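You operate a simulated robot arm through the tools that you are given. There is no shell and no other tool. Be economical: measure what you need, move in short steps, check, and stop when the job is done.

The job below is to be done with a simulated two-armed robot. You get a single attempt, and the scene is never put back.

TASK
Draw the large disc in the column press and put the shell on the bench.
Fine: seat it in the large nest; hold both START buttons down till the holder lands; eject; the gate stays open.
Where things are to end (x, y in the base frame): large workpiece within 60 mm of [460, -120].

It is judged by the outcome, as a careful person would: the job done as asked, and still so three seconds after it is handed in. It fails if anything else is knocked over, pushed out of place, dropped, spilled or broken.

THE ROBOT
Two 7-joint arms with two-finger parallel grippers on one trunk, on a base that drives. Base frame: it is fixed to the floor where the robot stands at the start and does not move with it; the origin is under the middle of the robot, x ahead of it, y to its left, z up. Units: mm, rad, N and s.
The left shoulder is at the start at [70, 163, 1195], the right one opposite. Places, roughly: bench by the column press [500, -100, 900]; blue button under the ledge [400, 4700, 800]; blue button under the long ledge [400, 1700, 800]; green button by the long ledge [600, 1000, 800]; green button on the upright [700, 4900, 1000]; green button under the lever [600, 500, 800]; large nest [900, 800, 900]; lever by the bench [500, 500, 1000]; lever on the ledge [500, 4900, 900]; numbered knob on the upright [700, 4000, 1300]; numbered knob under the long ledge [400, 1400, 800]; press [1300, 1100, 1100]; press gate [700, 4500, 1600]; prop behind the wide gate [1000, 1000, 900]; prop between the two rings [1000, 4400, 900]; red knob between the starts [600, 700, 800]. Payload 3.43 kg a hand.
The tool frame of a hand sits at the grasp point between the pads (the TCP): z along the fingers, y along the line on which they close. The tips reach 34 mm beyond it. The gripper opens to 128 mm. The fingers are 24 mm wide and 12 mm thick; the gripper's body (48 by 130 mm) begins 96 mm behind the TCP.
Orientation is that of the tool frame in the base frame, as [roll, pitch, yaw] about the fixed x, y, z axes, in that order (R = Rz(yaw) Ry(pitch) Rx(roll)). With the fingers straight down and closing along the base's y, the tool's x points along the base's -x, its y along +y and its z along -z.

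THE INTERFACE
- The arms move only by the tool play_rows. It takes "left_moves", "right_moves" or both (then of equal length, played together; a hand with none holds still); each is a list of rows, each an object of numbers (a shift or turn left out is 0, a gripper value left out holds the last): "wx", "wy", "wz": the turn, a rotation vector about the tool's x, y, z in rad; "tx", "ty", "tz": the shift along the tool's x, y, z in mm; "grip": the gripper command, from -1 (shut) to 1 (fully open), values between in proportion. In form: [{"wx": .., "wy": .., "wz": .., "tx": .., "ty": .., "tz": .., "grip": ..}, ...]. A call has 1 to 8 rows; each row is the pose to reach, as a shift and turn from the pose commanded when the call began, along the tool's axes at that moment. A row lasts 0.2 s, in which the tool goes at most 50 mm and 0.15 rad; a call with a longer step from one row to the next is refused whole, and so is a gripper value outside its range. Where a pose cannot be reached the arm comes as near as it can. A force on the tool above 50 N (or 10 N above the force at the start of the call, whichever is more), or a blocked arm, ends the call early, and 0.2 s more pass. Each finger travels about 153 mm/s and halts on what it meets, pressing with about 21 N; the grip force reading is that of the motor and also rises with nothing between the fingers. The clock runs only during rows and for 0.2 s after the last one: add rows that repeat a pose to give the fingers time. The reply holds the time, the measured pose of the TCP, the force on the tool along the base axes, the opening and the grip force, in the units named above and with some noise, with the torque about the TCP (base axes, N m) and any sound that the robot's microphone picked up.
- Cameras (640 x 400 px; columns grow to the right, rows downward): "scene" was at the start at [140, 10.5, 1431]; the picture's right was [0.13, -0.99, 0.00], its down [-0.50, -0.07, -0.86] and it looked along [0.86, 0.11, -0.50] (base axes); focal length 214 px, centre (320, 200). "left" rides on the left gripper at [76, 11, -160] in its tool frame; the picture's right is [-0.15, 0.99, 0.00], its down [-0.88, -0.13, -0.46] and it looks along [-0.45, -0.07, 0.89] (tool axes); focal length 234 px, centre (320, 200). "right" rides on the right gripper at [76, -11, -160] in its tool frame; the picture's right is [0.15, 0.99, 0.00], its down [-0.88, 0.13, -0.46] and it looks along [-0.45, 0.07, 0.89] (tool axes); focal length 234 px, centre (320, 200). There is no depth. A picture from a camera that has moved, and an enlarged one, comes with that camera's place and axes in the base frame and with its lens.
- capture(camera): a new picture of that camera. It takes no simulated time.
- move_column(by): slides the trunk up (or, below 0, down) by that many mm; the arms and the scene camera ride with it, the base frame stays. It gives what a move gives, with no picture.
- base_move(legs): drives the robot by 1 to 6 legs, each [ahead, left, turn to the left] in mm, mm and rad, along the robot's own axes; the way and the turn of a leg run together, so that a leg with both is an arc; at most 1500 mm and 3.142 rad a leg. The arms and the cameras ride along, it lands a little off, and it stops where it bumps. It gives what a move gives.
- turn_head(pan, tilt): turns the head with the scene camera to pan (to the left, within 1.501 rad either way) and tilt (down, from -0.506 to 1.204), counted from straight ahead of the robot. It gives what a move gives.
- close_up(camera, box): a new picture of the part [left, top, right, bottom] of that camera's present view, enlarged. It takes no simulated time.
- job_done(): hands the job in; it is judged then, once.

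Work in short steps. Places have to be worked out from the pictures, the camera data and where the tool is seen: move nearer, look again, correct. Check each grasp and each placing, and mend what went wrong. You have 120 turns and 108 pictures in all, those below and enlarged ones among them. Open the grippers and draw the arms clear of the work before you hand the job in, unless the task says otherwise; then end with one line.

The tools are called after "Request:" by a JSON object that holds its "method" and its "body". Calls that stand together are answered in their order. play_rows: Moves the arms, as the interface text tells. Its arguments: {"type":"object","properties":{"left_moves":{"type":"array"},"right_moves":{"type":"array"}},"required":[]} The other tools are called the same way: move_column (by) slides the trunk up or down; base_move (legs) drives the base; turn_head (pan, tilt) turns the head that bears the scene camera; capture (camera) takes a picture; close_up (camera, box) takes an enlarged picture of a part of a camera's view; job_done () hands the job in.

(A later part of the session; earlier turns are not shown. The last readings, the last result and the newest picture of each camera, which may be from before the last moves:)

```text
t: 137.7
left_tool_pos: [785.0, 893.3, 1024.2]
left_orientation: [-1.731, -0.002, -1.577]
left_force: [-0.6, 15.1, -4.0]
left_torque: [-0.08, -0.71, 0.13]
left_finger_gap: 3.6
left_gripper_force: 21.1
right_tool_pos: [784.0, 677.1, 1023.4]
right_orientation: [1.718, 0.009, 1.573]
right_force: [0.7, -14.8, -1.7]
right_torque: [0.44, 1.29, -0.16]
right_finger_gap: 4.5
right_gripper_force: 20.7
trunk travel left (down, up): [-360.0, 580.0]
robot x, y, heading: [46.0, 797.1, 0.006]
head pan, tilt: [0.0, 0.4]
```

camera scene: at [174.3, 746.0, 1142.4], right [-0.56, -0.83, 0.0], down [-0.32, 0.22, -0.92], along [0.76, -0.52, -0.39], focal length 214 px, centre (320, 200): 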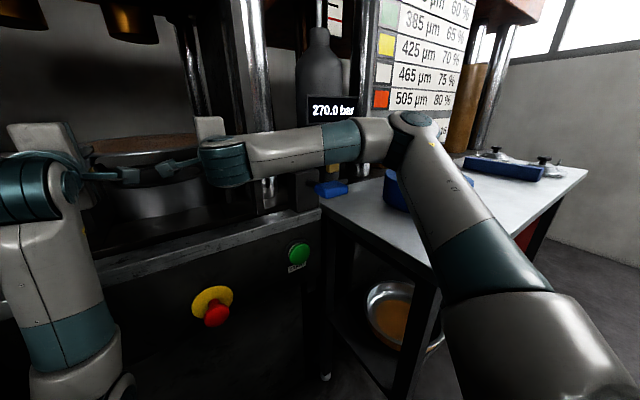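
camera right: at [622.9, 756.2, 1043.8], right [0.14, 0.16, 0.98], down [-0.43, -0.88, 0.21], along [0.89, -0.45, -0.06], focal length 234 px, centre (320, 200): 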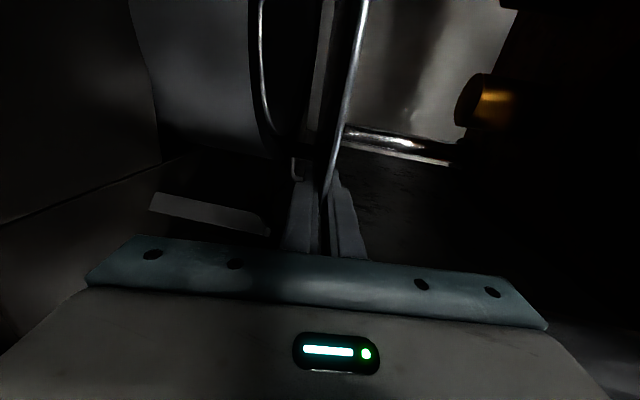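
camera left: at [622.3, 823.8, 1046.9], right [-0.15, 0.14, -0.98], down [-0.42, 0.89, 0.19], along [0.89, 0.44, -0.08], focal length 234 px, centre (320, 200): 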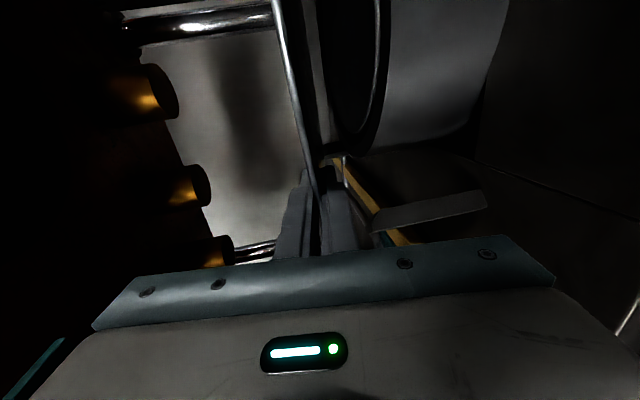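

Works: hands at 1024 without touching the lever. Continue down slowly to about 1010, feeling for the far side touching the ring.

Request:
{"method": "play_rows", "body": {"left_moves": [{"ty": 3, "tz": 0.5, "tx": -1}, {"ty": 6, "tz": 1, "tx": -1}, {"ty": 9, "tz": 1.5, "tx": -1}, {"ty": 12, "tz": 2, "tx": -1}, {"ty": 12, "tz": 2, "tx": -1}], "right_moves": [{"ty": -3, "tz": 0.5, "tx": -1}, {"ty": -6, "tz": 1, "tx": -1}, {"ty": -9, "tz": 1.5, "tx": -1}, {"ty": -12, "tz": 2, "tx": -1}, {"ty": -12, "tz": 2, "tx": -1}]}}

Request:
{"method": "turn_head", "body": {"pan": 0, "tilt": 0.35}}

Request:
{"method": "close_up", "body": {"camera": "scene", "box": [220, 90, 420, 215]}}

```text
t: 138.9
left_tool_pos: [784.5, 891.4, 1012.1]
left_orientation: [-1.73, -0.001, -1.58]
left_force: [6.1, -0.4, -2.4]
left_torque: [0.13, -1.25, 0.59]
left_finger_gap: 4.5
left_gripper_force: 20.9
right_tool_pos: [783.1, 676.7, 1012.0]
right_orientation: [1.715, 0.007, 1.577]
right_force: [-5.8, -0.6, 2.1]
right_torque: [0.56, 0.6, 0.61]
right_finger_gap: 4.2
right_gripper_force: 21.5
trunk travel left (down, up): [-360.0, 580.0]
robot x, y, heading: [52.5, 796.8, 0.003]
head pan, tilt: [0.0, 0.4]
```

```text
t: 139.5
left_tool_pos: [784.6, 890.9, 1011.5]
left_orientation: [-1.728, -0.003, -1.583]
left_force: [6.3, -7.3, -2.4]
left_torque: [0.17, -1.27, 0.61]
left_finger_gap: 4.2
left_gripper_force: 20.7
right_tool_pos: [782.6, 677.4, 1011.2]
right_orientation: [1.715, 0.008, 1.576]
right_force: [-6.3, 6.0, 2.9]
right_torque: [0.58, 0.42, 0.51]
right_finger_gap: 4.1
right_gripper_force: 21.0
trunk travel left (down, up): [-360.0, 580.0]
robot x, y, heading: [43.3, 793.4, -0.0]
head pan, tilt: [0.0, 0.351]
```

```text
3.20 times, centred on (320, 152) of scene
camera zoom: at [190.2, 798.2, 1131.9], right [0.0, -1.0, 0.0], down [-0.34, 0.0, -0.94], along [0.94, 0.0, -0.34], focal length 686 px, centre (320, 352)
```

zoom: 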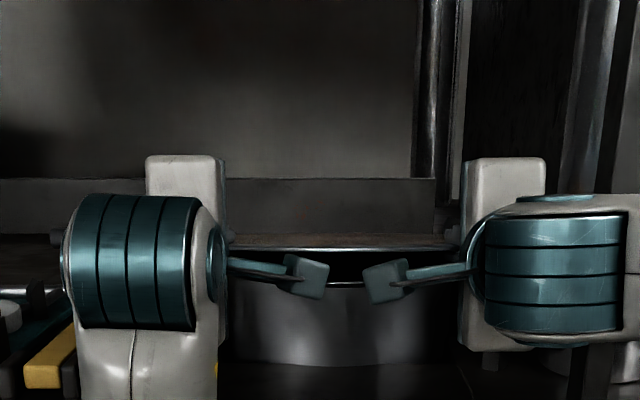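

The far side is now resting on the ring (weight has left the hands). I open both grippers slowly so the near side rides down on the lower fingers.

Request:
{"method": "play_rows", "body": {"left_moves": [{"grip": -0.88}, {"grip": -0.8}, {"grip": -0.72}, {"grip": -0.64}, {"grip": -0.56}, {"grip": -0.48}, {"grip": -0.4}, {"grip": -0.32}], "right_moves": [{"grip": -0.88}, {"grip": -0.8}, {"grip": -0.72}, {"grip": -0.64}, {"grip": -0.56}, {"grip": -0.48}, {"grip": -0.4}, {"grip": -0.32}]}}

Request:
{"method": "play_rows", "body": {"left_moves": [{"grip": -0.24}, {"grip": -0.16}, {"grip": -0.08}, {"grip": 0}, {"grip": 0.08}, {"grip": 0.16}, {"grip": 0.24}, {"grip": 0.32}], "right_moves": [{"grip": -0.24}, {"grip": -0.16}, {"grip": -0.08}, {"grip": 0}, {"grip": 0.08}, {"grip": 0.16}, {"grip": 0.24}, {"grip": 0.32}]}}

Request:
{"method": "close_up", "body": {"camera": "scene", "box": [220, 90, 420, 215]}}

Request:
{"method": "capture", "body": {"camera": "right"}}

Request:
{"method": "capture", "body": {"camera": "left"}}

```text
t: 141.3
left_tool_pos: [784.0, 892.8, 1011.9]
left_orientation: [-1.728, -0.002, -1.58]
left_force: [0.3, -0.1, -2.6]
left_torque: [0.01, -0.03, 0.02]
left_finger_gap: 44.5
left_gripper_force: 0.7
right_tool_pos: [784.5, 676.2, 1013.0]
right_orientation: [1.717, 0.008, 1.574]
right_force: [0.7, 0.7, -0.8]
right_torque: [-0.03, 0.01, 0.04]
right_finger_gap: 43.8
right_gripper_force: 0.5
trunk travel left (down, up): [-360.0, 580.0]
robot x, y, heading: [46.0, 797.0, 0.002]
head pan, tilt: [0.0, 0.351]
```

```text
t: 143.1
left_tool_pos: [784.4, 892.2, 1012.5]
left_orientation: [-1.73, -0.003, -1.581]
left_force: [0.8, -0.4, 0.3]
left_torque: [0.04, 0.03, 0.01]
left_finger_gap: 84.8
left_gripper_force: 0.0
right_tool_pos: [782.7, 676.1, 1011.8]
right_orientation: [1.719, 0.009, 1.573]
right_force: [-0.5, -0.6, 0.4]
right_torque: [0.01, 0.0, 0.02]
right_finger_gap: 84.3
right_gripper_force: 0.0
trunk travel left (down, up): [-360.0, 580.0]
robot x, y, heading: [46.4, 799.1, 0.009]
head pan, tilt: [0.0, 0.351]
```

```text
3.20 times, centred on (320, 152) of scene
camera zoom: at [190.4, 798.3, 1132.0], right [0.0, -1.0, 0.0], down [-0.34, 0.0, -0.94], along [0.94, 0.0, -0.34], focal length 686 px, centre (320, 352)
```

zoom: 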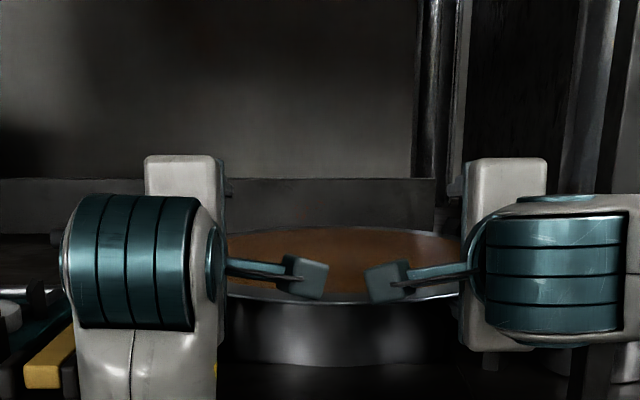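

```text
28 pictures are left
camera right: at [624.6, 752.0, 1022.1], right [0.14, 0.16, 0.98], down [-0.43, -0.88, 0.2], along [0.89, -0.45, -0.06], focal length 234 px, centre (320, 200)
```

right: 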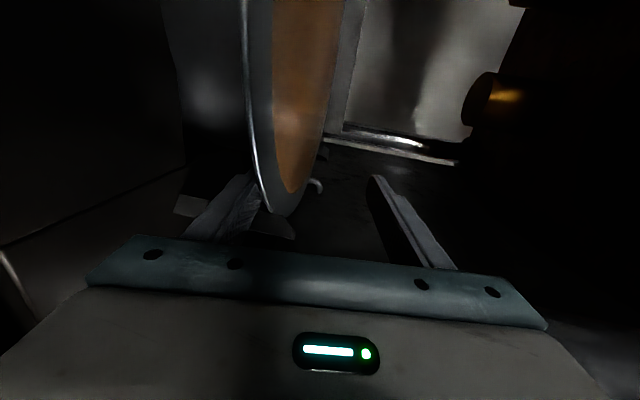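

```text
27 pictures are left
camera left: at [623.8, 818.1, 1026.7], right [-0.15, 0.15, -0.98], down [-0.42, 0.89, 0.2], along [0.89, 0.44, -0.08], focal length 234 px, centre (320, 200)
```

left: 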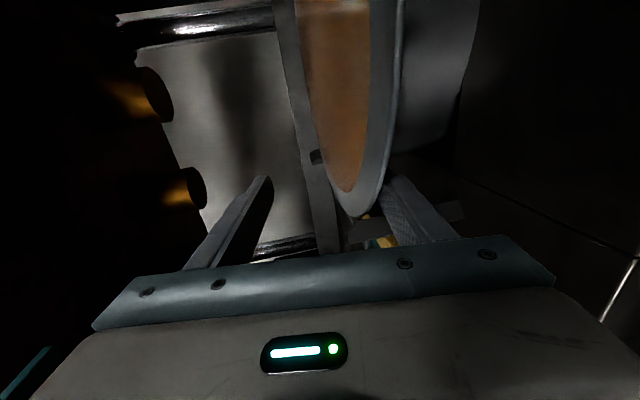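

The disc lies flat in the nest between all four posts; hands are unloaded. Open a little more and withdraw straight back.

Request:
{"method": "play_rows", "body": {"left_moves": [{"grip": 0.5}, {"grip": 0.5}, {"tz": -20, "ty": 3.2}, {"tz": -40, "ty": 6.4}, {"tz": -60, "ty": 9.6}, {"tz": -85, "ty": 13.6}, {"tz": -110, "ty": 17}, {"tz": -110, "ty": 17}], "right_moves": [{"grip": 0.5}, {"grip": 0.5}, {"tz": -20, "ty": -3.2}, {"tz": -40, "ty": -6.4}, {"tz": -60, "ty": -9.6}, {"tz": -85, "ty": -13.6}, {"tz": -110, "ty": -17}, {"tz": -110, "ty": -17}]}}

Request:
{"method": "move_column", "body": {"by": 150}}

Request:
{"method": "base_move", "body": {"legs": [[-350, 0, 0]]}}

Request:
{"method": "turn_head", "body": {"pan": 0, "tilt": 0.4}}

Request:
{"method": "capture", "body": {"camera": "scene"}}

```text
t: 144.9
left_tool_pos: [675.1, 895.2, 1010.8]
left_orientation: [-1.73, -0.003, -1.58]
left_force: [-0.4, -0.1, -0.1]
left_torque: [0.04, -0.01, 0.01]
left_finger_gap: 95.9
left_gripper_force: 0.1
right_tool_pos: [669.4, 676.6, 1010.6]
right_orientation: [1.717, 0.01, 1.575]
right_force: [-0.4, 0.2, 0.4]
right_torque: [0.01, -0.01, 0.0]
right_finger_gap: 95.8
right_gripper_force: 0.1
trunk travel left (down, up): [-360.0, 580.0]
robot x, y, heading: [47.5, 801.4, 0.003]
head pan, tilt: [0.0, 0.351]
```

```text
t: 146.7
left_tool_pos: [675.8, 894.5, 1161.0]
left_orientation: [-1.73, -0.002, -1.581]
left_force: [-0.8, 0.3, -0.5]
left_torque: [0.02, 0.01, 0.0]
left_finger_gap: 96.1
left_gripper_force: 0.0
right_tool_pos: [670.3, 676.3, 1161.1]
right_orientation: [1.717, 0.007, 1.573]
right_force: [0.1, -0.1, -0.4]
right_torque: [0.04, 0.0, -0.01]
right_finger_gap: 95.6
right_gripper_force: 0.0
trunk travel left (down, up): [-510.0, 430.0]
robot x, y, heading: [53.2, 798.3, 0.008]
head pan, tilt: [0.0, 0.351]
```

```text
t: 148.9
left_tool_pos: [329.5, 892.8, 1160.4]
left_orientation: [-1.728, -0.002, -1.58]
left_force: [-0.3, 0.2, -0.1]
left_torque: [-0.02, 0.02, -0.03]
left_finger_gap: 96.0
left_gripper_force: 0.1
right_tool_pos: [324.8, 675.8, 1161.6]
right_orientation: [1.716, 0.008, 1.574]
right_force: [-1.0, 0.0, -0.4]
right_torque: [0.01, -0.01, -0.04]
right_finger_gap: 96.0
right_gripper_force: 0.1
trunk travel left (down, up): [-510.0, 430.0]
robot x, y, heading: [-298.3, 797.7, 0.005]
head pan, tilt: [0.0, 0.351]
```

```text
t: 149.6
left_tool_pos: [329.2, 893.3, 1162.2]
left_orientation: [-1.73, -0.001, -1.579]
left_force: [0.1, 0.7, 0.2]
left_torque: [0.01, 0.02, -0.03]
left_finger_gap: 96.1
left_gripper_force: 0.1
right_tool_pos: [325.6, 675.5, 1162.4]
right_orientation: [1.717, 0.009, 1.574]
right_force: [1.2, -0.4, -0.4]
right_torque: [0.05, -0.01, 0.0]
right_finger_gap: 96.0
right_gripper_force: 0.0
trunk travel left (down, up): [-510.0, 430.0]
robot x, y, heading: [-293.5, 799.2, 0.003]
head pan, tilt: [0.0, 0.4]
```

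```text
26 pictures are left
camera scene: at [-155.0, 796.8, 1277.4], right [0.01, -1.0, 0.0], down [-0.39, 0.0, -0.92], along [0.92, 0.0, -0.39], focal length 214 px, centre (320, 200)
```

scene: 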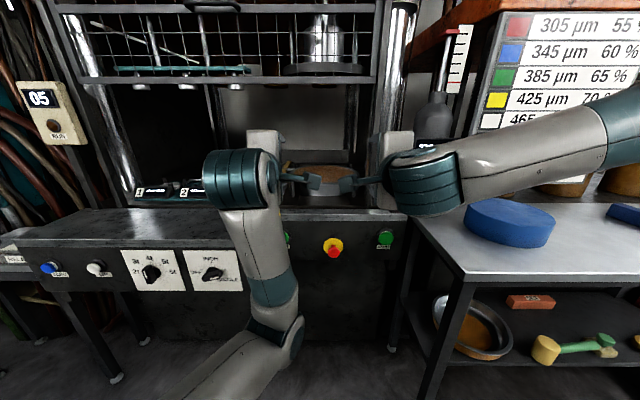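

The disc is seated and clear. Next, the START buttons (at about [603,957,782] and [603,523,782]). To keep the right forearm clear of the bench I'll stand yawed 0.5 rad to the right. First close the fists and set the hands in robot-relative places: left out and yawed back to face the panel.

Request:
{"method": "play_rows", "body": {"left_moves": [{"tz": -16, "ty": 2.6, "tx": -17.5, "wy": -0.062, "wz": -0.01, "grip": -1}, {"tz": -32, "ty": 5.2, "tx": -35, "wy": -0.124, "wz": -0.02}, {"tz": -48, "ty": 7.8, "tx": -52.5, "wy": -0.186, "wz": -0.03}, {"tz": -64, "ty": 10.4, "tx": -70, "wy": -0.248, "wz": -0.04}, {"tz": -80, "ty": 13, "tx": -87.5, "wy": -0.31, "wz": -0.05}, {"tz": -96, "ty": 15.6, "tx": -105, "wy": -0.372, "wz": -0.06}, {"tz": -112, "ty": 18.2, "tx": -122.5, "wy": -0.434, "wz": -0.07}, {"tz": -127, "ty": 20.6, "tx": -140, "wy": -0.494, "wz": -0.08}], "right_moves": [{"tz": 10, "ty": 1.6, "tx": -1, "grip": -1}, {"tz": 20, "ty": 3.2, "tx": -2}, {"tz": 30, "ty": 4.8, "tx": -3}, {"tz": 40, "ty": 6.4, "tx": -4}, {"tz": 50, "ty": 8, "tx": -5}, {"tz": 60, "ty": 9.6, "tx": -6}, {"tz": 70, "ty": 11.2, "tx": -7}, {"tz": 78, "ty": 12.6, "tx": -8}]}}

Request:
{"method": "base_move", "body": {"legs": [[0, 0, -0.5], [134, 290, 0]]}}

```text
t: 151.3
left_tool_pos: [215.6, 1034.9, 1159.9]
left_orientation: [-1.727, 0.0, -1.076]
left_force: [0.3, -0.2, 0.3]
left_torque: [0.02, 0.03, -0.02]
left_finger_gap: 0.0
left_gripper_force: 20.9
left hand out of reach, approached as far as the arm can: row 4, 5, 6, 7, 8
right_tool_pos: [405.4, 667.5, 1163.5]
right_orientation: [1.717, 0.009, 1.575]
right_force: [0.2, 0.0, -0.1]
right_torque: [0.01, 0.02, 0.03]
right_finger_gap: 0.0
right_gripper_force: 20.9
trunk travel left (down, up): [-510.0, 430.0]
robot x, y, heading: [-299.9, 796.5, 0.006]
head pan, tilt: [0.0, 0.4]
```

```text
t: 154.9
left_tool_pos: [528.7, 952.4, 1160.0]
left_orientation: [-1.729, -0.002, -1.568]
left_force: [-0.6, -0.4, -0.1]
left_torque: [0.0, -0.03, 0.02]
left_finger_gap: 0.0
left_gripper_force: 20.6
right_tool_pos: [521.8, 538.3, 1164.0]
right_orientation: [1.719, 0.012, 1.084]
right_force: [0.1, -0.6, -0.1]
right_torque: [0.04, 0.0, 0.0]
right_finger_gap: 0.0
right_gripper_force: 21.1
trunk travel left (down, up): [-510.0, 430.0]
robot x, y, heading: [-37.7, 986.7, -0.487]
head pan, tilt: [0.0, 0.4]
```

Both fists are placed well, but the EJECT paddle is below the right one. I back away 100 mm, lower the trunk 380 mm, and look.

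Request:
{"method": "base_move", "body": {"legs": [[-88, -47, 0]]}}

Request:
{"method": "move_column", "body": {"by": -380}}

Request:
{"method": "turn_head", "body": {"pan": 0.5, "tilt": 0.3}}

Request:
{"method": "capture", "body": {"camera": "scene"}}

```text
t: 156.0
left_tool_pos: [429.2, 952.5, 1159.9]
left_orientation: [-1.725, -0.001, -1.569]
left_force: [-0.4, 0.1, 0.7]
left_torque: [0.01, 0.0, 0.0]
left_finger_gap: 0.0
left_gripper_force: 21.1
right_tool_pos: [423.8, 538.8, 1162.8]
right_orientation: [1.716, 0.011, 1.086]
right_force: [-0.9, 0.0, -0.4]
right_torque: [0.0, 0.0, 0.0]
right_finger_gap: 0.0
right_gripper_force: 21.1
trunk travel left (down, up): [-510.0, 430.0]
robot x, y, heading: [-136.1, 985.9, -0.489]
head pan, tilt: [0.0, 0.4]
```

```text
t: 159.7
left_tool_pos: [428.4, 951.8, 778.8]
left_orientation: [-1.725, -0.002, -1.567]
left_force: [-0.8, 0.6, 0.4]
left_torque: [-0.02, 0.02, 0.0]
left_finger_gap: 0.0
left_gripper_force: 20.9
right_tool_pos: [423.5, 539.5, 783.2]
right_orientation: [1.715, 0.008, 1.085]
right_force: [0.0, 0.6, 0.5]
right_torque: [0.01, -0.02, -0.01]
right_finger_gap: 0.1
right_gripper_force: 21.2
trunk travel left (down, up): [-130.0, 810.0]
robot x, y, heading: [-132.3, 982.2, -0.486]
head pan, tilt: [0.0, 0.4]
```

```text
t: 160.6
left_tool_pos: [429.2, 952.8, 779.9]
left_orientation: [-1.727, -0.001, -1.568]
left_force: [0.6, -0.3, -0.8]
left_torque: [-0.01, 0.0, -0.02]
left_finger_gap: 0.0
left_gripper_force: 20.5
right_tool_pos: [423.5, 538.5, 783.7]
right_orientation: [1.718, 0.007, 1.087]
right_force: [0.1, -0.7, 0.6]
right_torque: [0.03, 0.01, -0.01]
right_finger_gap: 0.0
right_gripper_force: 21.2
trunk travel left (down, up): [-130.0, 810.0]
robot x, y, heading: [-134.5, 988.1, -0.484]
head pan, tilt: [0.499, 0.3]
```

```text
25 pictures are left
camera scene: at [1.5, 960.9, 906.7], right [0.01, -1.0, 0.0], down [-0.3, 0.0, -0.96], along [0.96, 0.01, -0.3], focal length 214 px, centre (320, 200)
```

scene: 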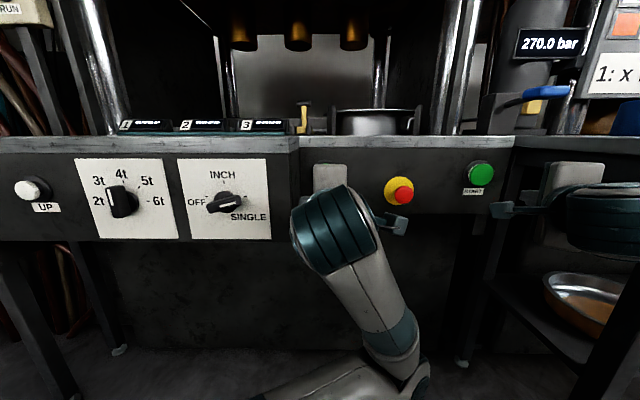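

Clear view: SINGLE and ~3t are set; right START at about [600,520,790]. Raise the trunk 12 mm and drive forward 105 mm toward the buttons.

Request:
{"method": "move_column", "body": {"by": 11}}

Request:
{"method": "base_move", "body": {"legs": [[93, 49, 0]]}}

Request:
{"method": "capture", "body": {"camera": "left"}}

Request:
{"method": "capture", "body": {"camera": "right"}}

```text
t: 161.2
left_tool_pos: [428.4, 953.0, 790.3]
left_orientation: [-1.729, -0.002, -1.568]
left_force: [-0.6, -0.6, 0.1]
left_torque: [-0.01, 0.0, -0.03]
left_finger_gap: 0.2
left_gripper_force: 21.1
right_tool_pos: [423.3, 538.0, 793.5]
right_orientation: [1.718, 0.009, 1.085]
right_force: [0.1, 0.0, -0.3]
right_torque: [-0.01, -0.01, 0.0]
right_finger_gap: 0.1
right_gripper_force: 21.0
trunk travel left (down, up): [-141.0, 799.0]
robot x, y, heading: [-134.1, 984.3, -0.484]
head pan, tilt: [0.499, 0.3]
```

```text
t: 162.4
left_tool_pos: [534.3, 953.2, 789.6]
left_orientation: [-1.728, -0.003, -1.564]
left_force: [0.1, 0.1, -0.4]
left_torque: [0.0, 0.0, -0.01]
left_finger_gap: 0.0
left_gripper_force: 21.2
right_tool_pos: [530.1, 539.5, 794.3]
right_orientation: [1.717, 0.008, 1.088]
right_force: [0.7, -0.3, 0.1]
right_torque: [0.02, -0.01, 0.03]
right_finger_gap: 0.0
right_gripper_force: 21.0
trunk travel left (down, up): [-141.0, 799.0]
robot x, y, heading: [-29.4, 985.7, -0.484]
head pan, tilt: [0.499, 0.3]
```

```text
24 pictures are left
camera left: at [375.6, 876.0, 804.7], right [-0.15, 0.14, -0.98], down [-0.44, 0.88, 0.2], along [0.89, 0.46, -0.07], focal length 234 px, centre (320, 200)
```

left: 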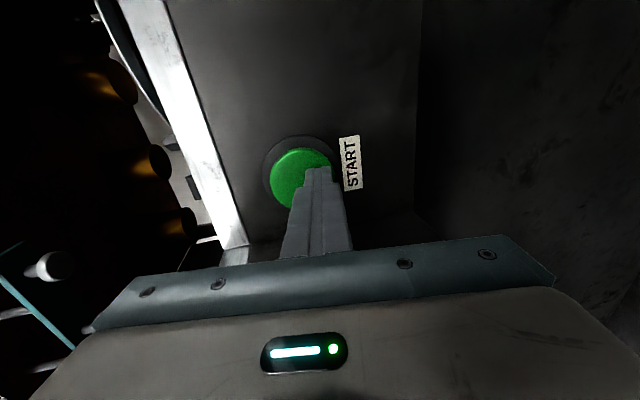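

```text
23 pictures are left
camera right: at [425.0, 681.1, 804.2], right [0.2, 0.07, 0.98], down [-0.79, -0.58, 0.2], along [0.58, -0.81, -0.06], focal length 234 px, centre (320, 200)
```

right: 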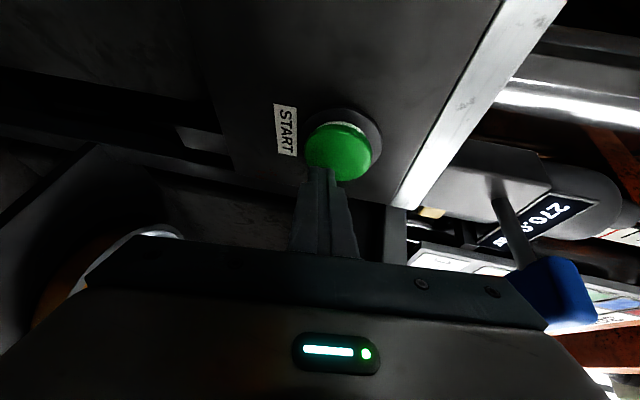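

Both fists aim at the buttons, about 12 mm low. Raise 12 mm, then press forward together in small steps.

Request:
{"method": "move_column", "body": {"by": 12}}

Request:
{"method": "play_rows", "body": {"left_moves": [{"tz": 5, "ty": -0.8}, {"tz": 10, "ty": -1.6}, {"tz": 15, "ty": -2.4}, {"tz": 15, "ty": -2.4}], "right_moves": [{"tz": 4.4, "ty": 0.8, "tx": 2.3}, {"tz": 8.8, "ty": 1.6, "tx": 4.6}, {"tz": 13.2, "ty": 2.4, "tx": 7}, {"tz": 13.2, "ty": 2.4, "tx": 7}]}}

```text
t: 163.0
left_tool_pos: [535.2, 953.0, 801.9]
left_orientation: [-1.724, -0.001, -1.565]
left_force: [0.0, -0.3, -0.5]
left_torque: [0.01, 0.0, -0.03]
left_finger_gap: 0.0
left_gripper_force: 20.9
right_tool_pos: [529.8, 538.3, 805.4]
right_orientation: [1.719, 0.009, 1.088]
right_force: [-0.1, -0.4, -0.5]
right_torque: [0.01, -0.02, -0.02]
right_finger_gap: 0.0
right_gripper_force: 21.2
trunk travel left (down, up): [-153.0, 787.0]
robot x, y, heading: [-30.2, 985.7, -0.48]
head pan, tilt: [0.499, 0.3]
```

```text
t: 164.0
left_tool_pos: [547.0, 952.4, 803.8]
left_orientation: [-1.726, -0.002, -1.565]
left_force: [-24.9, 0.6, -11.1]
left_torque: [-0.01, 0.21, 0.03]
left_finger_gap: 0.1
left_gripper_force: 20.9
right_tool_pos: [542.8, 539.1, 808.0]
right_orientation: [1.716, 0.011, 1.09]
right_force: [-3.7, 0.3, -1.7]
right_torque: [0.04, 0.05, -0.01]
right_finger_gap: 0.1
right_gripper_force: 21.1
trunk travel left (down, up): [-153.0, 787.0]
robot x, y, heading: [-30.6, 985.5, -0.484]
head pan, tilt: [0.499, 0.3]
heard: click, click
```

Both clicked. Push the right a few mm more and hold both.

Request:
{"method": "play_rows", "body": {"left_moves": [{"tz": 1}, {"tz": 2}, {"tz": 2}, {"tz": 2}, {"tz": 2}, {"tz": 2}, {"tz": 2}, {"tz": 2}], "right_moves": [{"tz": 3, "ty": 0.5, "tx": 1.5}, {"tz": 6, "ty": 1, "tx": 3}, {"tz": 7, "ty": 1, "tx": 3.5}, {"tz": 7, "ty": 1, "tx": 3.5}, {"tz": 7, "ty": 1, "tx": 3.5}, {"tz": 7, "ty": 1, "tx": 3.5}, {"tz": 7, "ty": 1, "tx": 3.5}, {"tz": 7, "ty": 1, "tx": 3.5}]}}

Request:
{"method": "turn_head", "body": {"pan": 0.3, "tilt": -0.15}}

Request:
{"method": "capture", "body": {"camera": "scene"}}

```text
t: 165.8
left_tool_pos: [547.5, 952.3, 804.8]
left_orientation: [-1.721, -0.002, -1.566]
left_force: [-24.7, 1.7, -3.8]
left_torque: [0.0, 0.02, 0.01]
left_finger_gap: 0.0
left_gripper_force: 20.8
right_tool_pos: [548.1, 538.5, 808.7]
right_orientation: [1.714, 0.007, 1.085]
right_force: [-44.7, 2.3, -16.3]
right_torque: [0.08, 0.6, -0.14]
right_finger_gap: 0.0
right_gripper_force: 20.8
trunk travel left (down, up): [-153.0, 787.0]
robot x, y, heading: [-33.2, 982.2, -0.486]
head pan, tilt: [0.499, 0.3]
```

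```text
t: 166.7
left_tool_pos: [548.3, 951.5, 806.8]
left_orientation: [-1.721, -0.003, -1.565]
left_force: [-23.1, 0.0, 1.4]
left_torque: [-0.03, -0.16, 0.01]
left_finger_gap: 0.0
left_gripper_force: 20.8
right_tool_pos: [547.7, 538.8, 809.9]
right_orientation: [1.712, 0.005, 1.085]
right_force: [-43.3, 0.1, -14.1]
right_torque: [0.11, 0.51, -0.22]
right_finger_gap: 0.1
right_gripper_force: 21.4
trunk travel left (down, up): [-153.0, 787.0]
robot x, y, heading: [-31.6, 986.0, -0.484]
head pan, tilt: [0.3, -0.15]
```

```text
22 pictures are left
camera scene: at [92.8, 942.9, 971.2], right [-0.18, -0.98, 0.0], down [0.15, -0.03, -0.99], along [0.97, -0.18, 0.15], focal length 214 px, centre (320, 200)
```

scene: 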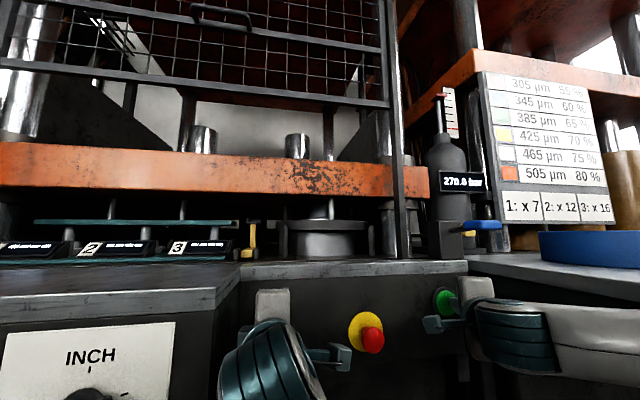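

The slide is coming down. Keep holding both buttons and listen for landing.

Request:
{"method": "play_rows", "body": {"left_moves": [{"tz": 1}, {"tz": 1}, {"tz": 1}, {"tz": 1}, {"tz": 1}, {"tz": 1}, {"tz": 1}, {"tz": 1}], "right_moves": [{"tz": -1}, {"tz": -1}, {"tz": -1}, {"tz": -1}, {"tz": -1}, {"tz": -1}, {"tz": -1}, {"tz": -1}]}}

Request:
{"method": "capture", "body": {"camera": "scene"}}

```text
t: 168.5
left_tool_pos: [548.6, 951.9, 804.6]
left_orientation: [-1.72, -0.003, -1.567]
left_force: [-30.9, -1.1, -1.1]
left_torque: [-0.02, -0.14, -0.06]
left_finger_gap: 0.0
left_gripper_force: 21.6
right_tool_pos: [548.6, 539.2, 809.4]
right_orientation: [1.712, 0.005, 1.085]
right_force: [-35.3, -2.9, -7.5]
right_torque: [0.04, 0.26, -0.28]
right_finger_gap: 0.1
right_gripper_force: 21.0
trunk travel left (down, up): [-153.0, 787.0]
robot x, y, heading: [-32.2, 985.1, -0.484]
head pan, tilt: [0.3, -0.15]
```

```text
21 pictures are left
camera scene: at [92.4, 942.9, 971.3], right [-0.18, -0.98, 0.0], down [0.15, -0.03, -0.99], along [0.97, -0.18, 0.15], focal length 214 px, centre (320, 200)
```

scene: 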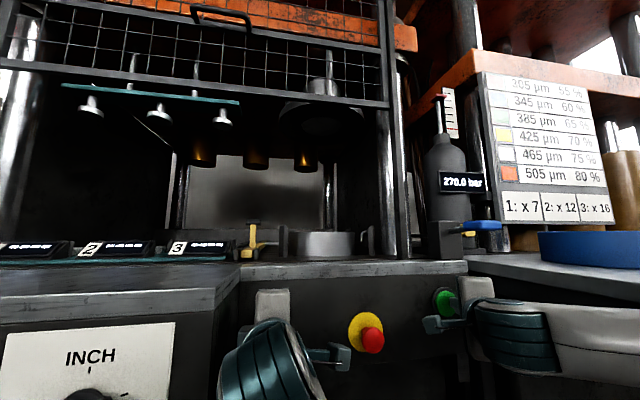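

The single stroke completed and the slide is back up. Release the buttons, back off, raise the trunk and look into the nest.

Request:
{"method": "base_move", "body": {"legs": [[-93, -49, 0]]}}

Request:
{"method": "move_column", "body": {"by": 450}}

Request:
{"method": "turn_head", "body": {"pan": 0.25, "tilt": 0.5}}

Request:
{"method": "capture", "body": {"camera": "scene"}}

Request:
{"method": "close_up", "body": {"camera": "scene", "box": [260, 100, 420, 200]}}

```text
t: 169.7
left_tool_pos: [448.0, 952.5, 802.6]
left_orientation: [-1.726, -0.002, -1.562]
left_force: [-1.3, -1.4, -0.2]
left_torque: [0.0, 0.0, 0.01]
left_finger_gap: 0.0
left_gripper_force: 21.0
right_tool_pos: [447.3, 540.4, 808.5]
right_orientation: [1.717, 0.009, 1.088]
right_force: [0.6, -0.2, -0.1]
right_torque: [0.01, 0.01, 0.01]
right_finger_gap: 0.1
right_gripper_force: 20.7
trunk travel left (down, up): [-153.0, 787.0]
robot x, y, heading: [-136.2, 986.0, -0.483]
head pan, tilt: [0.3, -0.15]
```

```text
refused: 450 is not a number from -400 to 400
```

```text
t: 170.7
left_tool_pos: [448.4, 953.8, 801.8]
left_orientation: [-1.726, -0.003, -1.564]
left_force: [0.4, -1.1, 0.3]
left_torque: [-0.01, -0.03, -0.01]
left_finger_gap: 0.1
left_gripper_force: 21.1
right_tool_pos: [447.6, 539.9, 808.3]
right_orientation: [1.718, 0.01, 1.088]
right_force: [-0.1, 0.2, -0.1]
right_torque: [0.0, 0.01, 0.0]
right_finger_gap: 0.0
right_gripper_force: 21.0
trunk travel left (down, up): [-153.0, 787.0]
robot x, y, heading: [-134.7, 984.2, -0.475]
head pan, tilt: [0.25, 0.499]
```

```text
20 pictures are left
camera scene: at [-1.7, 938.4, 911.3], right [-0.23, -0.97, 0.0], down [-0.47, 0.11, -0.88], along [0.85, -0.2, -0.48], focal length 214 px, centre (320, 200)
```

scene: 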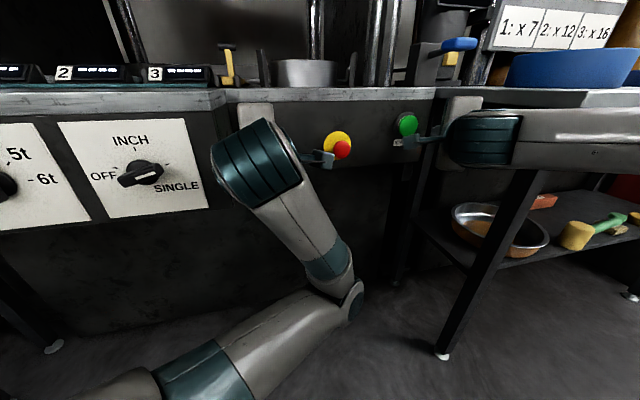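

```text
4.00 times, centred on (340, 150) of scene
camera zoom: at [-1.7, 938.4, 911.3], right [-0.23, -0.97, 0.0], down [-0.47, 0.11, -0.88], along [0.85, -0.2, -0.48], focal length 858 px, centre (240, 400)
```

zoom: 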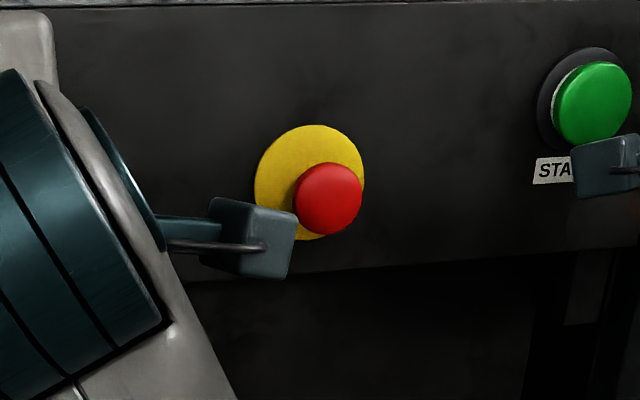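

Request:
{"method": "move_column", "body": {"by": 400}}

Request:
{"method": "turn_head", "body": {"pan": 0.32, "tilt": 0.37}}

Request:
{"method": "close_up", "body": {"camera": "scene", "box": [200, 125, 440, 275]}}

```text
t: 174.5
left_tool_pos: [449.3, 952.9, 1203.1]
left_orientation: [-1.725, -0.001, -1.564]
left_force: [0.6, 0.3, 0.1]
left_torque: [0.0, 0.01, -0.05]
left_finger_gap: 0.0
left_gripper_force: 21.1
right_tool_pos: [447.9, 540.7, 1207.6]
right_orientation: [1.719, 0.009, 1.089]
right_force: [0.1, -0.4, -0.5]
right_torque: [0.01, 0.03, -0.02]
right_finger_gap: 0.0
right_gripper_force: 20.9
trunk travel left (down, up): [-553.0, 387.0]
robot x, y, heading: [-133.2, 981.6, -0.48]
head pan, tilt: [0.25, 0.499]
```

```text
t: 175.2
left_tool_pos: [448.0, 953.0, 1203.0]
left_orientation: [-1.724, -0.001, -1.563]
left_force: [-0.4, 0.5, 0.2]
left_torque: [0.0, -0.01, -0.01]
left_finger_gap: 0.2
left_gripper_force: 21.0
right_tool_pos: [447.3, 540.6, 1206.8]
right_orientation: [1.718, 0.009, 1.088]
right_force: [0.4, 0.2, 0.1]
right_torque: [0.02, 0.02, 0.02]
right_finger_gap: 0.0
right_gripper_force: 21.0
trunk travel left (down, up): [-553.0, 387.0]
robot x, y, heading: [-133.8, 984.7, -0.481]
head pan, tilt: [0.319, 0.37]
```

```text
2.67 times, centred on (320, 200) of scene
camera zoom: at [1.6, 944.2, 1323.1], right [-0.16, -0.99, 0.0], down [-0.36, 0.06, -0.93], along [0.92, -0.15, -0.36], focal length 572 px, centre (320, 200)
```

zoom: 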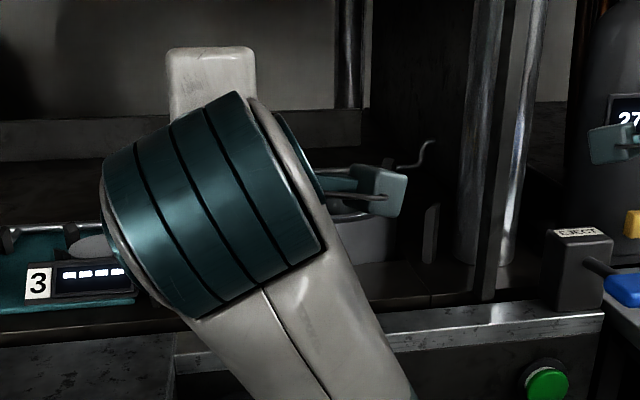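

The disc has gone into the die. Next EJECT: its paddle is at about [520,499,985]. Bring the right fist above it and lower toward it.

Request:
{"method": "base_move", "body": {"legs": [[65, 5, 0]]}}

Request:
{"method": "move_column", "body": {"by": -160}}

Request:
{"method": "turn_head", "body": {"pan": -0.1, "tilt": 0.4}}

Request:
{"method": "capture", "body": {"camera": "scene"}}

```text
t: 176.2
left_tool_pos: [507.7, 928.1, 1201.9]
left_orientation: [-1.727, -0.001, -1.564]
left_force: [-0.8, 0.1, 0.0]
left_torque: [0.02, -0.03, 0.04]
left_finger_gap: 0.0
left_gripper_force: 20.8
right_tool_pos: [507.9, 515.8, 1205.7]
right_orientation: [1.718, 0.009, 1.087]
right_force: [0.5, -1.1, -1.8]
right_torque: [-0.03, 0.0, -0.02]
right_finger_gap: 0.0
right_gripper_force: 20.7
trunk travel left (down, up): [-553.0, 387.0]
robot x, y, heading: [-79.7, 961.6, -0.48]
head pan, tilt: [0.319, 0.37]
```

```text
t: 178.0
left_tool_pos: [504.9, 929.0, 1044.3]
left_orientation: [-1.726, -0.002, -1.562]
left_force: [0.0, 0.8, -0.2]
left_torque: [0.02, 0.02, 0.01]
left_finger_gap: 0.1
left_gripper_force: 20.8
right_tool_pos: [504.9, 518.0, 1046.2]
right_orientation: [1.716, 0.009, 1.089]
right_force: [-0.6, 0.3, -1.0]
right_torque: [-0.01, 0.0, -0.02]
right_finger_gap: 0.0
right_gripper_force: 20.8
trunk travel left (down, up): [-393.0, 547.0]
robot x, y, heading: [-73.5, 957.3, -0.48]
head pan, tilt: [0.319, 0.37]
```

```text
t: 178.9
left_tool_pos: [505.2, 928.4, 1042.0]
left_orientation: [-1.726, -0.003, -1.563]
left_force: [0.4, 0.0, 0.4]
left_torque: [0.0, -0.03, -0.01]
left_finger_gap: 0.0
left_gripper_force: 20.9
right_tool_pos: [505.9, 516.7, 1047.5]
right_orientation: [1.718, 0.009, 1.089]
right_force: [0.1, -0.6, 0.2]
right_torque: [-0.01, 0.01, -0.01]
right_finger_gap: 0.0
right_gripper_force: 20.7
trunk travel left (down, up): [-393.0, 547.0]
robot x, y, heading: [-81.2, 962.0, -0.48]
head pan, tilt: [-0.099, 0.4]
```

```text
17 pictures are left
camera scene: at [44.5, 884.1, 1160.4], right [-0.55, -0.84, 0.0], down [-0.33, 0.21, -0.92], along [0.77, -0.5, -0.39], focal length 214 px, centre (320, 200)
```

scene: 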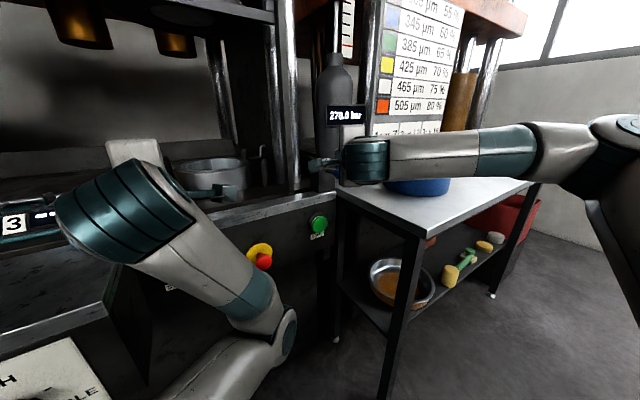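

Request:
{"method": "capture", "body": {"camera": "right"}}

```text
16 pictures are left
camera right: at [400.6, 657.8, 1057.1], right [0.2, 0.07, 0.98], down [-0.79, -0.58, 0.2], along [0.58, -0.81, -0.06], focal length 234 px, centre (320, 200)
```

right: 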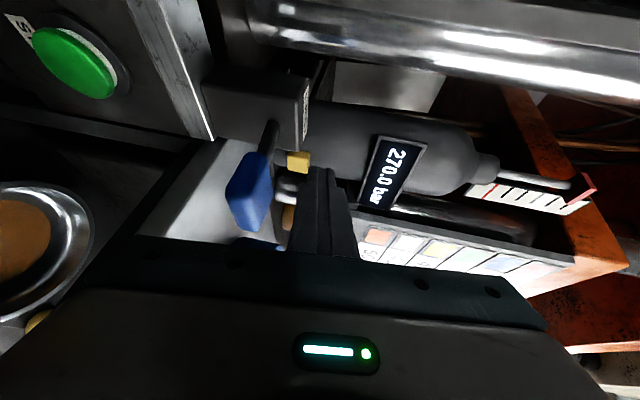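

The right fist is above the paddle (paddle at ≈[509,499,984]). Press down with the right arm, in steps.

Request:
{"method": "play_rows", "body": {"right_moves": [{"tx": -8, "ty": -10, "tz": 2}, {"tx": -8, "ty": -20, "tz": 3.2}, {"tx": -8, "ty": -30, "tz": 5}, {"tx": -8, "ty": -40, "tz": 6.5}, {"tx": -8, "ty": -50, "tz": 8}, {"tx": -8, "ty": -60, "tz": 9.6}, {"tx": -8, "ty": -66, "tz": 10.6}, {"tx": -8, "ty": -66, "tz": 10.6}]}}

```text
t: 180.7
left_tool_pos: [504.1, 929.6, 1043.2]
left_orientation: [-1.727, -0.003, -1.564]
left_force: [1.1, -0.1, -0.1]
left_torque: [-0.01, 0.01, -0.01]
left_finger_gap: 0.2
left_gripper_force: 20.6
right_tool_pos: [502.7, 509.1, 980.8]
right_orientation: [1.715, 0.008, 1.09]
right_force: [0.6, -4.0, 9.9]
right_torque: [-0.18, -0.28, -0.1]
right_finger_gap: 0.0
right_gripper_force: 21.0
trunk travel left (down, up): [-393.0, 547.0]
robot x, y, heading: [-78.8, 959.3, -0.481]
head pan, tilt: [-0.099, 0.4]
```

The paddle gives under about 10 N. Push further.

Request:
{"method": "play_rows", "body": {"right_moves": [{"ty": -8, "tz": 1.3}, {"ty": -16, "tz": 2.6}, {"ty": -24, "tz": 4}, {"ty": -32, "tz": 5}, {"ty": -40, "tz": 6.4}, {"ty": -40, "tz": 6.4}, {"ty": -40, "tz": 6.4}]}}

Request:
{"method": "capture", "body": {"camera": "right"}}

```text
t: 181.4
left_tool_pos: [503.7, 929.3, 1043.7]
left_orientation: [-1.725, -0.001, -1.562]
left_force: [-0.6, 0.1, -0.6]
left_torque: [0.01, 0.01, 0.01]
left_finger_gap: 0.0
left_gripper_force: 21.2
right_tool_pos: [503.1, 509.6, 977.9]
right_orientation: [1.686, 0.002, 1.087]
right_force: [-5.8, 4.5, 12.1]
right_torque: [-0.11, -0.29, 0.06]
right_finger_gap: 0.0
right_gripper_force: 21.1
trunk travel left (down, up): [-393.0, 547.0]
robot x, y, heading: [-76.8, 958.4, -0.479]
head pan, tilt: [-0.099, 0.4]
stopped in row 3 (right hand): the force on the tool passed its limit (the readings are from after the stop); the commanded pose is now the measured one
```

```text
15 pictures are left
camera right: at [397.3, 651.0, 983.8], right [0.17, 0.08, 0.98], down [-0.8, -0.58, 0.18], along [0.58, -0.81, -0.04], focal length 234 px, centre (320, 200)
```

right: 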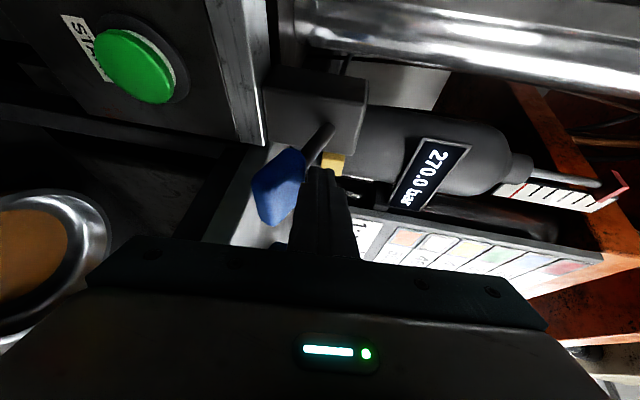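

The lever is down at its stop. Check the nest for the shell while it's held.

Request:
{"method": "close_up", "body": {"camera": "scene", "box": [150, 130, 290, 218]}}

```text
4.55 times, centred on (220, 174) of scene
camera zoom: at [42.8, 885.1, 1160.3], right [-0.55, -0.84, 0.0], down [-0.32, 0.21, -0.92], along [0.77, -0.51, -0.39], focal length 975 px, centre (774, 318)
```

zoom: 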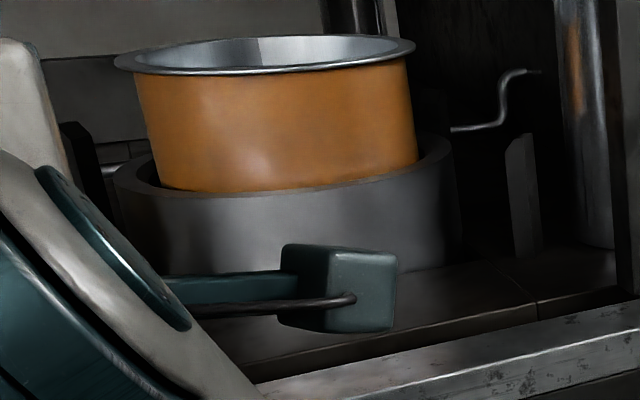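

The shell is drawn and has been ejected up out of the die. I release the lever gently and check whether it stays up.

Request:
{"method": "play_rows", "body": {"right_moves": [{"ty": 12, "tz": -2}, {"ty": 25, "tz": -4}, {"ty": 40, "tz": -6}, {"ty": 60, "tz": -9}, {"ty": 80, "tz": -12}, {"ty": 80, "tz": -12}, {"ty": 80, "tz": -12}]}}

Request:
{"method": "close_up", "body": {"camera": "scene", "box": [150, 130, 290, 218]}}

```text
t: 183.0
left_tool_pos: [506.8, 929.6, 1041.0]
left_orientation: [-1.725, -0.002, -1.561]
left_force: [0.2, -0.4, 0.7]
left_torque: [0.0, -0.03, 0.0]
left_finger_gap: 0.2
left_gripper_force: 20.5
right_tool_pos: [502.0, 508.6, 1053.7]
right_orientation: [1.695, 0.004, 1.086]
right_force: [0.7, 0.2, 0.7]
right_torque: [0.03, -0.01, 0.0]
right_finger_gap: 0.2
right_gripper_force: 21.2
trunk travel left (down, up): [-393.0, 547.0]
robot x, y, heading: [-77.3, 961.4, -0.481]
head pan, tilt: [-0.099, 0.4]
```

```text
4.55 times, centred on (220, 174) of scene
camera zoom: at [44.7, 884.1, 1160.4], right [-0.55, -0.84, 0.0], down [-0.33, 0.21, -0.92], along [0.77, -0.5, -0.39], focal length 975 px, centre (774, 318)
```

zoom: 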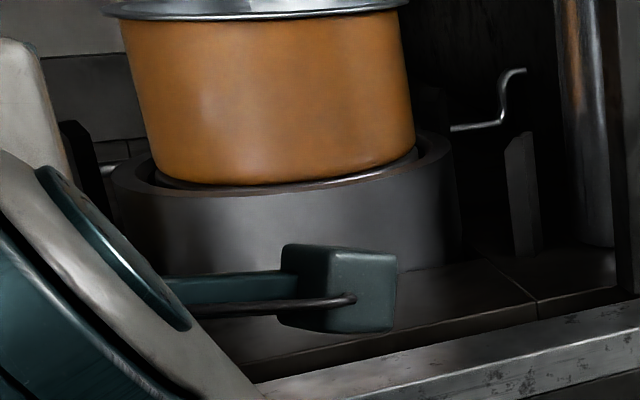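

The shell has risen and stays up: about 150 mm tall, ~240 mm flange. I'll lift it with the left hand by a deep pinch on its left wall (one finger inside, tool pitched ~50° down). First raise, back away, straighten up and fold the right arm back.

Request:
{"method": "move_column", "body": {"by": 120}}

Request:
{"method": "base_move", "body": {"legs": [[-118, -253, 0], [0, 0, 0.48]]}}

Request:
{"method": "play_rows", "body": {"left_moves": [{"wy": 0.06, "wz": 0.01, "tx": 5}, {"wy": 0.12, "wz": 0.02, "tx": 10}, {"wy": 0.18, "wz": 0.03, "tx": 15}, {"wy": 0.24, "wz": 0.04, "tx": 20}, {"wy": 0.3, "wz": 0.05, "tx": 25}, {"wy": 0.36, "wz": 0.06, "tx": 30}, {"wy": 0.42, "wz": 0.07, "tx": 35}, {"wy": 0.475, "wz": 0.077, "tx": 40}], "right_moves": [{"tz": -25, "ty": 5}, {"tz": -50, "ty": 10}, {"tz": -75, "ty": 15}, {"tz": -100, "ty": 20}, {"tz": -125, "ty": 25, "tx": -20}, {"tz": -150, "ty": 30, "tx": -40}, {"tz": -175, "ty": 35, "tx": -70}, {"tz": -200, "ty": 40, "tx": -100}]}}

```text
t: 184.5
left_tool_pos: [507.6, 929.5, 1161.6]
left_orientation: [-1.726, -0.001, -1.562]
left_force: [-0.4, -0.6, -0.6]
left_torque: [0.03, 0.01, 0.0]
left_finger_gap: 0.0
left_gripper_force: 20.7
right_tool_pos: [504.1, 508.4, 1173.5]
right_orientation: [1.696, 0.005, 1.087]
right_force: [-0.3, -0.2, 0.3]
right_torque: [0.05, 0.05, 0.0]
right_finger_gap: 0.3
right_gripper_force: 21.0
trunk travel left (down, up): [-513.0, 427.0]
robot x, y, heading: [-76.3, 956.9, -0.484]
head pan, tilt: [-0.099, 0.4]
```

```text
t: 187.8
left_tool_pos: [234.3, 1025.1, 1162.5]
left_orientation: [-1.727, -0.002, -1.091]
left_force: [0.1, 0.3, -0.4]
left_torque: [0.0, -0.01, -0.04]
left_finger_gap: 0.0
left_gripper_force: 21.0
right_tool_pos: [421.7, 649.2, 1173.8]
right_orientation: [1.694, 0.003, 1.559]
right_force: [0.1, -0.3, 0.2]
right_torque: [-0.02, 0.0, -0.01]
right_finger_gap: 0.0
right_gripper_force: 20.8
trunk travel left (down, up): [-513.0, 427.0]
robot x, y, heading: [-300.6, 787.5, -0.012]
head pan, tilt: [-0.099, 0.4]
```

```text
t: 189.6
left_tool_pos: [291.3, 1059.5, 1124.1]
left_orientation: [-1.721, 0.005, -1.524]
left_force: [-0.4, -0.3, 0.6]
left_torque: [0.05, 0.07, 0.04]
left_finger_gap: 0.1
left_gripper_force: 21.1
left hand out of reach, approached as far as the arm can: row 3, 4, 5, 6, 7, 8
right_tool_pos: [225.6, 549.0, 1240.5]
right_orientation: [1.693, 0.002, 1.558]
right_force: [0.0, -0.3, -0.1]
right_torque: [0.0, -0.01, 0.04]
right_finger_gap: 0.1
right_gripper_force: 21.1
trunk travel left (down, up): [-513.0, 427.0]
robot x, y, heading: [-301.9, 789.3, -0.007]
head pan, tilt: [-0.099, 0.4]
```

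Now roll and pitch the left hand to its pinch orientation while moving it forward and up into free space, fingers opening partly.

Request:
{"method": "play_rows", "body": {"left_moves": [{"wx": -0.046, "wy": 0.046, "wz": 0.124, "tx": 10, "tz": 15, "ty": -12, "grip": -0.2}, {"wx": -0.092, "wy": 0.092, "wz": 0.248, "tx": 20, "tz": 30, "ty": -25}, {"wx": -0.138, "wy": 0.138, "wz": 0.372, "tx": 35, "tz": 45, "ty": -40}, {"wx": -0.184, "wy": 0.184, "wz": 0.496, "tx": 50, "tz": 60, "ty": -55}, {"wx": -0.23, "wy": 0.23, "wz": 0.62, "tx": 65, "tz": 70, "ty": -70}, {"wx": -0.276, "wy": 0.276, "wz": 0.744, "tx": 80, "tz": 80, "ty": -85}, {"wx": -0.322, "wy": 0.322, "wz": 0.868, "tx": 95, "tz": 90, "ty": -100}, {"wx": -0.367, "wy": 0.367, "wz": 0.992, "tx": 110, "tz": 100, "ty": -110}]}}

Request:
{"method": "play_rows", "body": {"left_moves": [{"wx": -0.046, "wy": 0.046, "wz": 0.124}, {"wx": -0.092, "wy": 0.092, "wz": 0.248}, {"wx": -0.138, "wy": 0.138, "wz": 0.372}, {"wx": -0.188, "wy": 0.188, "wz": 0.507}, {"wx": -0.188, "wy": 0.188, "wz": 0.507}]}}

```text
t: 191.4
left_tool_pos: [453.4, 955.3, 1220.8]
left_orientation: [-2.469, 0.717, -2.423]
left_force: [0.5, 0.9, 1.1]
left_torque: [0.0, -0.01, 0.0]
left_finger_gap: 51.0
left_gripper_force: 0.0
left hand out of reach, approached as far as the arm can: row 1, 2, 3, 4, 5, 6, 7, 8
right_tool_pos: [227.7, 552.1, 1239.5]
right_orientation: [1.694, 0.006, 1.558]
right_force: [-0.3, -0.4, -0.6]
right_torque: [0.01, 0.02, -0.04]
right_finger_gap: 0.0
right_gripper_force: 21.3
trunk travel left (down, up): [-513.0, 427.0]
robot x, y, heading: [-300.7, 786.3, -0.006]
head pan, tilt: [-0.099, 0.4]
```

```text
refused: row 4 steps farther than a row can; nothing moved
```

Request:
{"method": "play_rows", "body": {"left_moves": [{"wx": -0.046, "wy": 0.046, "wz": 0.124}, {"wx": -0.092, "wy": 0.092, "wz": 0.248}, {"wx": -0.138, "wy": 0.138, "wz": 0.372}, {"wx": -0.165, "wy": 0.165, "wz": 0.445}, {"wx": -0.188, "wy": 0.188, "wz": 0.507}, {"wx": -0.188, "wy": 0.188, "wz": 0.507}]}}

Request:
{"method": "turn_head", "body": {"pan": 0.05, "tilt": 0.3}}

Request:
{"method": "capture", "body": {"camera": "scene"}}

```text
t: 192.8
left_tool_pos: [498.8, 886.2, 1231.3]
left_orientation: [-3.11, 0.699, -3.048]
left_force: [0.2, -0.1, -1.2]
left_torque: [0.04, 0.01, -0.03]
left_finger_gap: 51.4
left_gripper_force: 0.0
left hand out of reach, approached as far as the arm can: row 1, 2, 3, 4, 5, 6
right_tool_pos: [228.2, 553.5, 1239.7]
right_orientation: [1.695, 0.006, 1.559]
right_force: [-1.1, 0.2, -0.3]
right_torque: [-0.04, 0.01, -0.02]
right_finger_gap: 0.0
right_gripper_force: 20.7
trunk travel left (down, up): [-513.0, 427.0]
robot x, y, heading: [-297.6, 786.2, -0.006]
head pan, tilt: [-0.099, 0.4]
```

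```text
t: 193.5
left_tool_pos: [499.3, 887.2, 1230.7]
left_orientation: [-3.109, 0.701, -3.048]
left_force: [0.1, 0.1, 1.0]
left_torque: [0.02, -0.02, -0.01]
left_finger_gap: 51.2
left_gripper_force: 0.1
right_tool_pos: [228.8, 552.3, 1239.5]
right_orientation: [1.696, 0.003, 1.559]
right_force: [0.8, -0.3, -0.7]
right_torque: [0.02, -0.02, -0.01]
right_finger_gap: 0.1
right_gripper_force: 20.8
trunk travel left (down, up): [-513.0, 427.0]
robot x, y, heading: [-297.5, 786.9, -0.007]
head pan, tilt: [0.051, 0.3]
```

```text
12 pictures are left
camera scene: at [-156.0, 788.1, 1289.6], right [0.04, -1.0, 0.0], down [-0.3, -0.01, -0.96], along [0.95, 0.04, -0.3], focal length 214 px, centre (320, 200)
```

scene: 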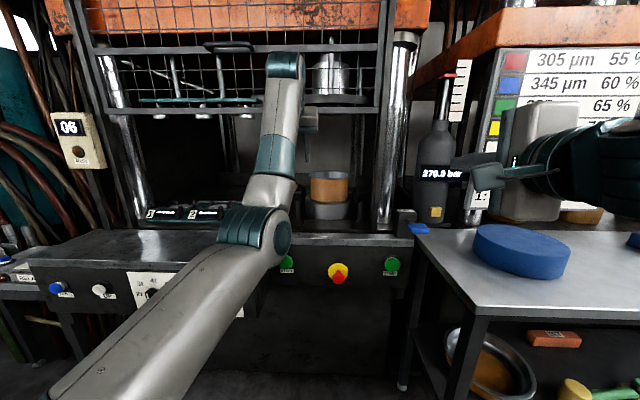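

Left hand has the intended pose. A close-up of the shell to fix its rim position.

Request:
{"method": "close_up", "body": {"camera": "scene", "box": [270, 140, 390, 240]}}

```text
4.00 times, centred on (330, 190) of scene
camera zoom: at [-156.0, 788.1, 1289.6], right [0.04, -1.0, 0.0], down [-0.3, -0.01, -0.96], along [0.95, 0.04, -0.3], focal length 858 px, centre (280, 240)
```

zoom: 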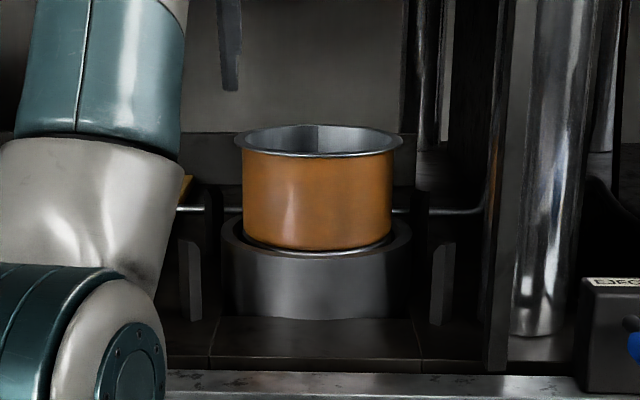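

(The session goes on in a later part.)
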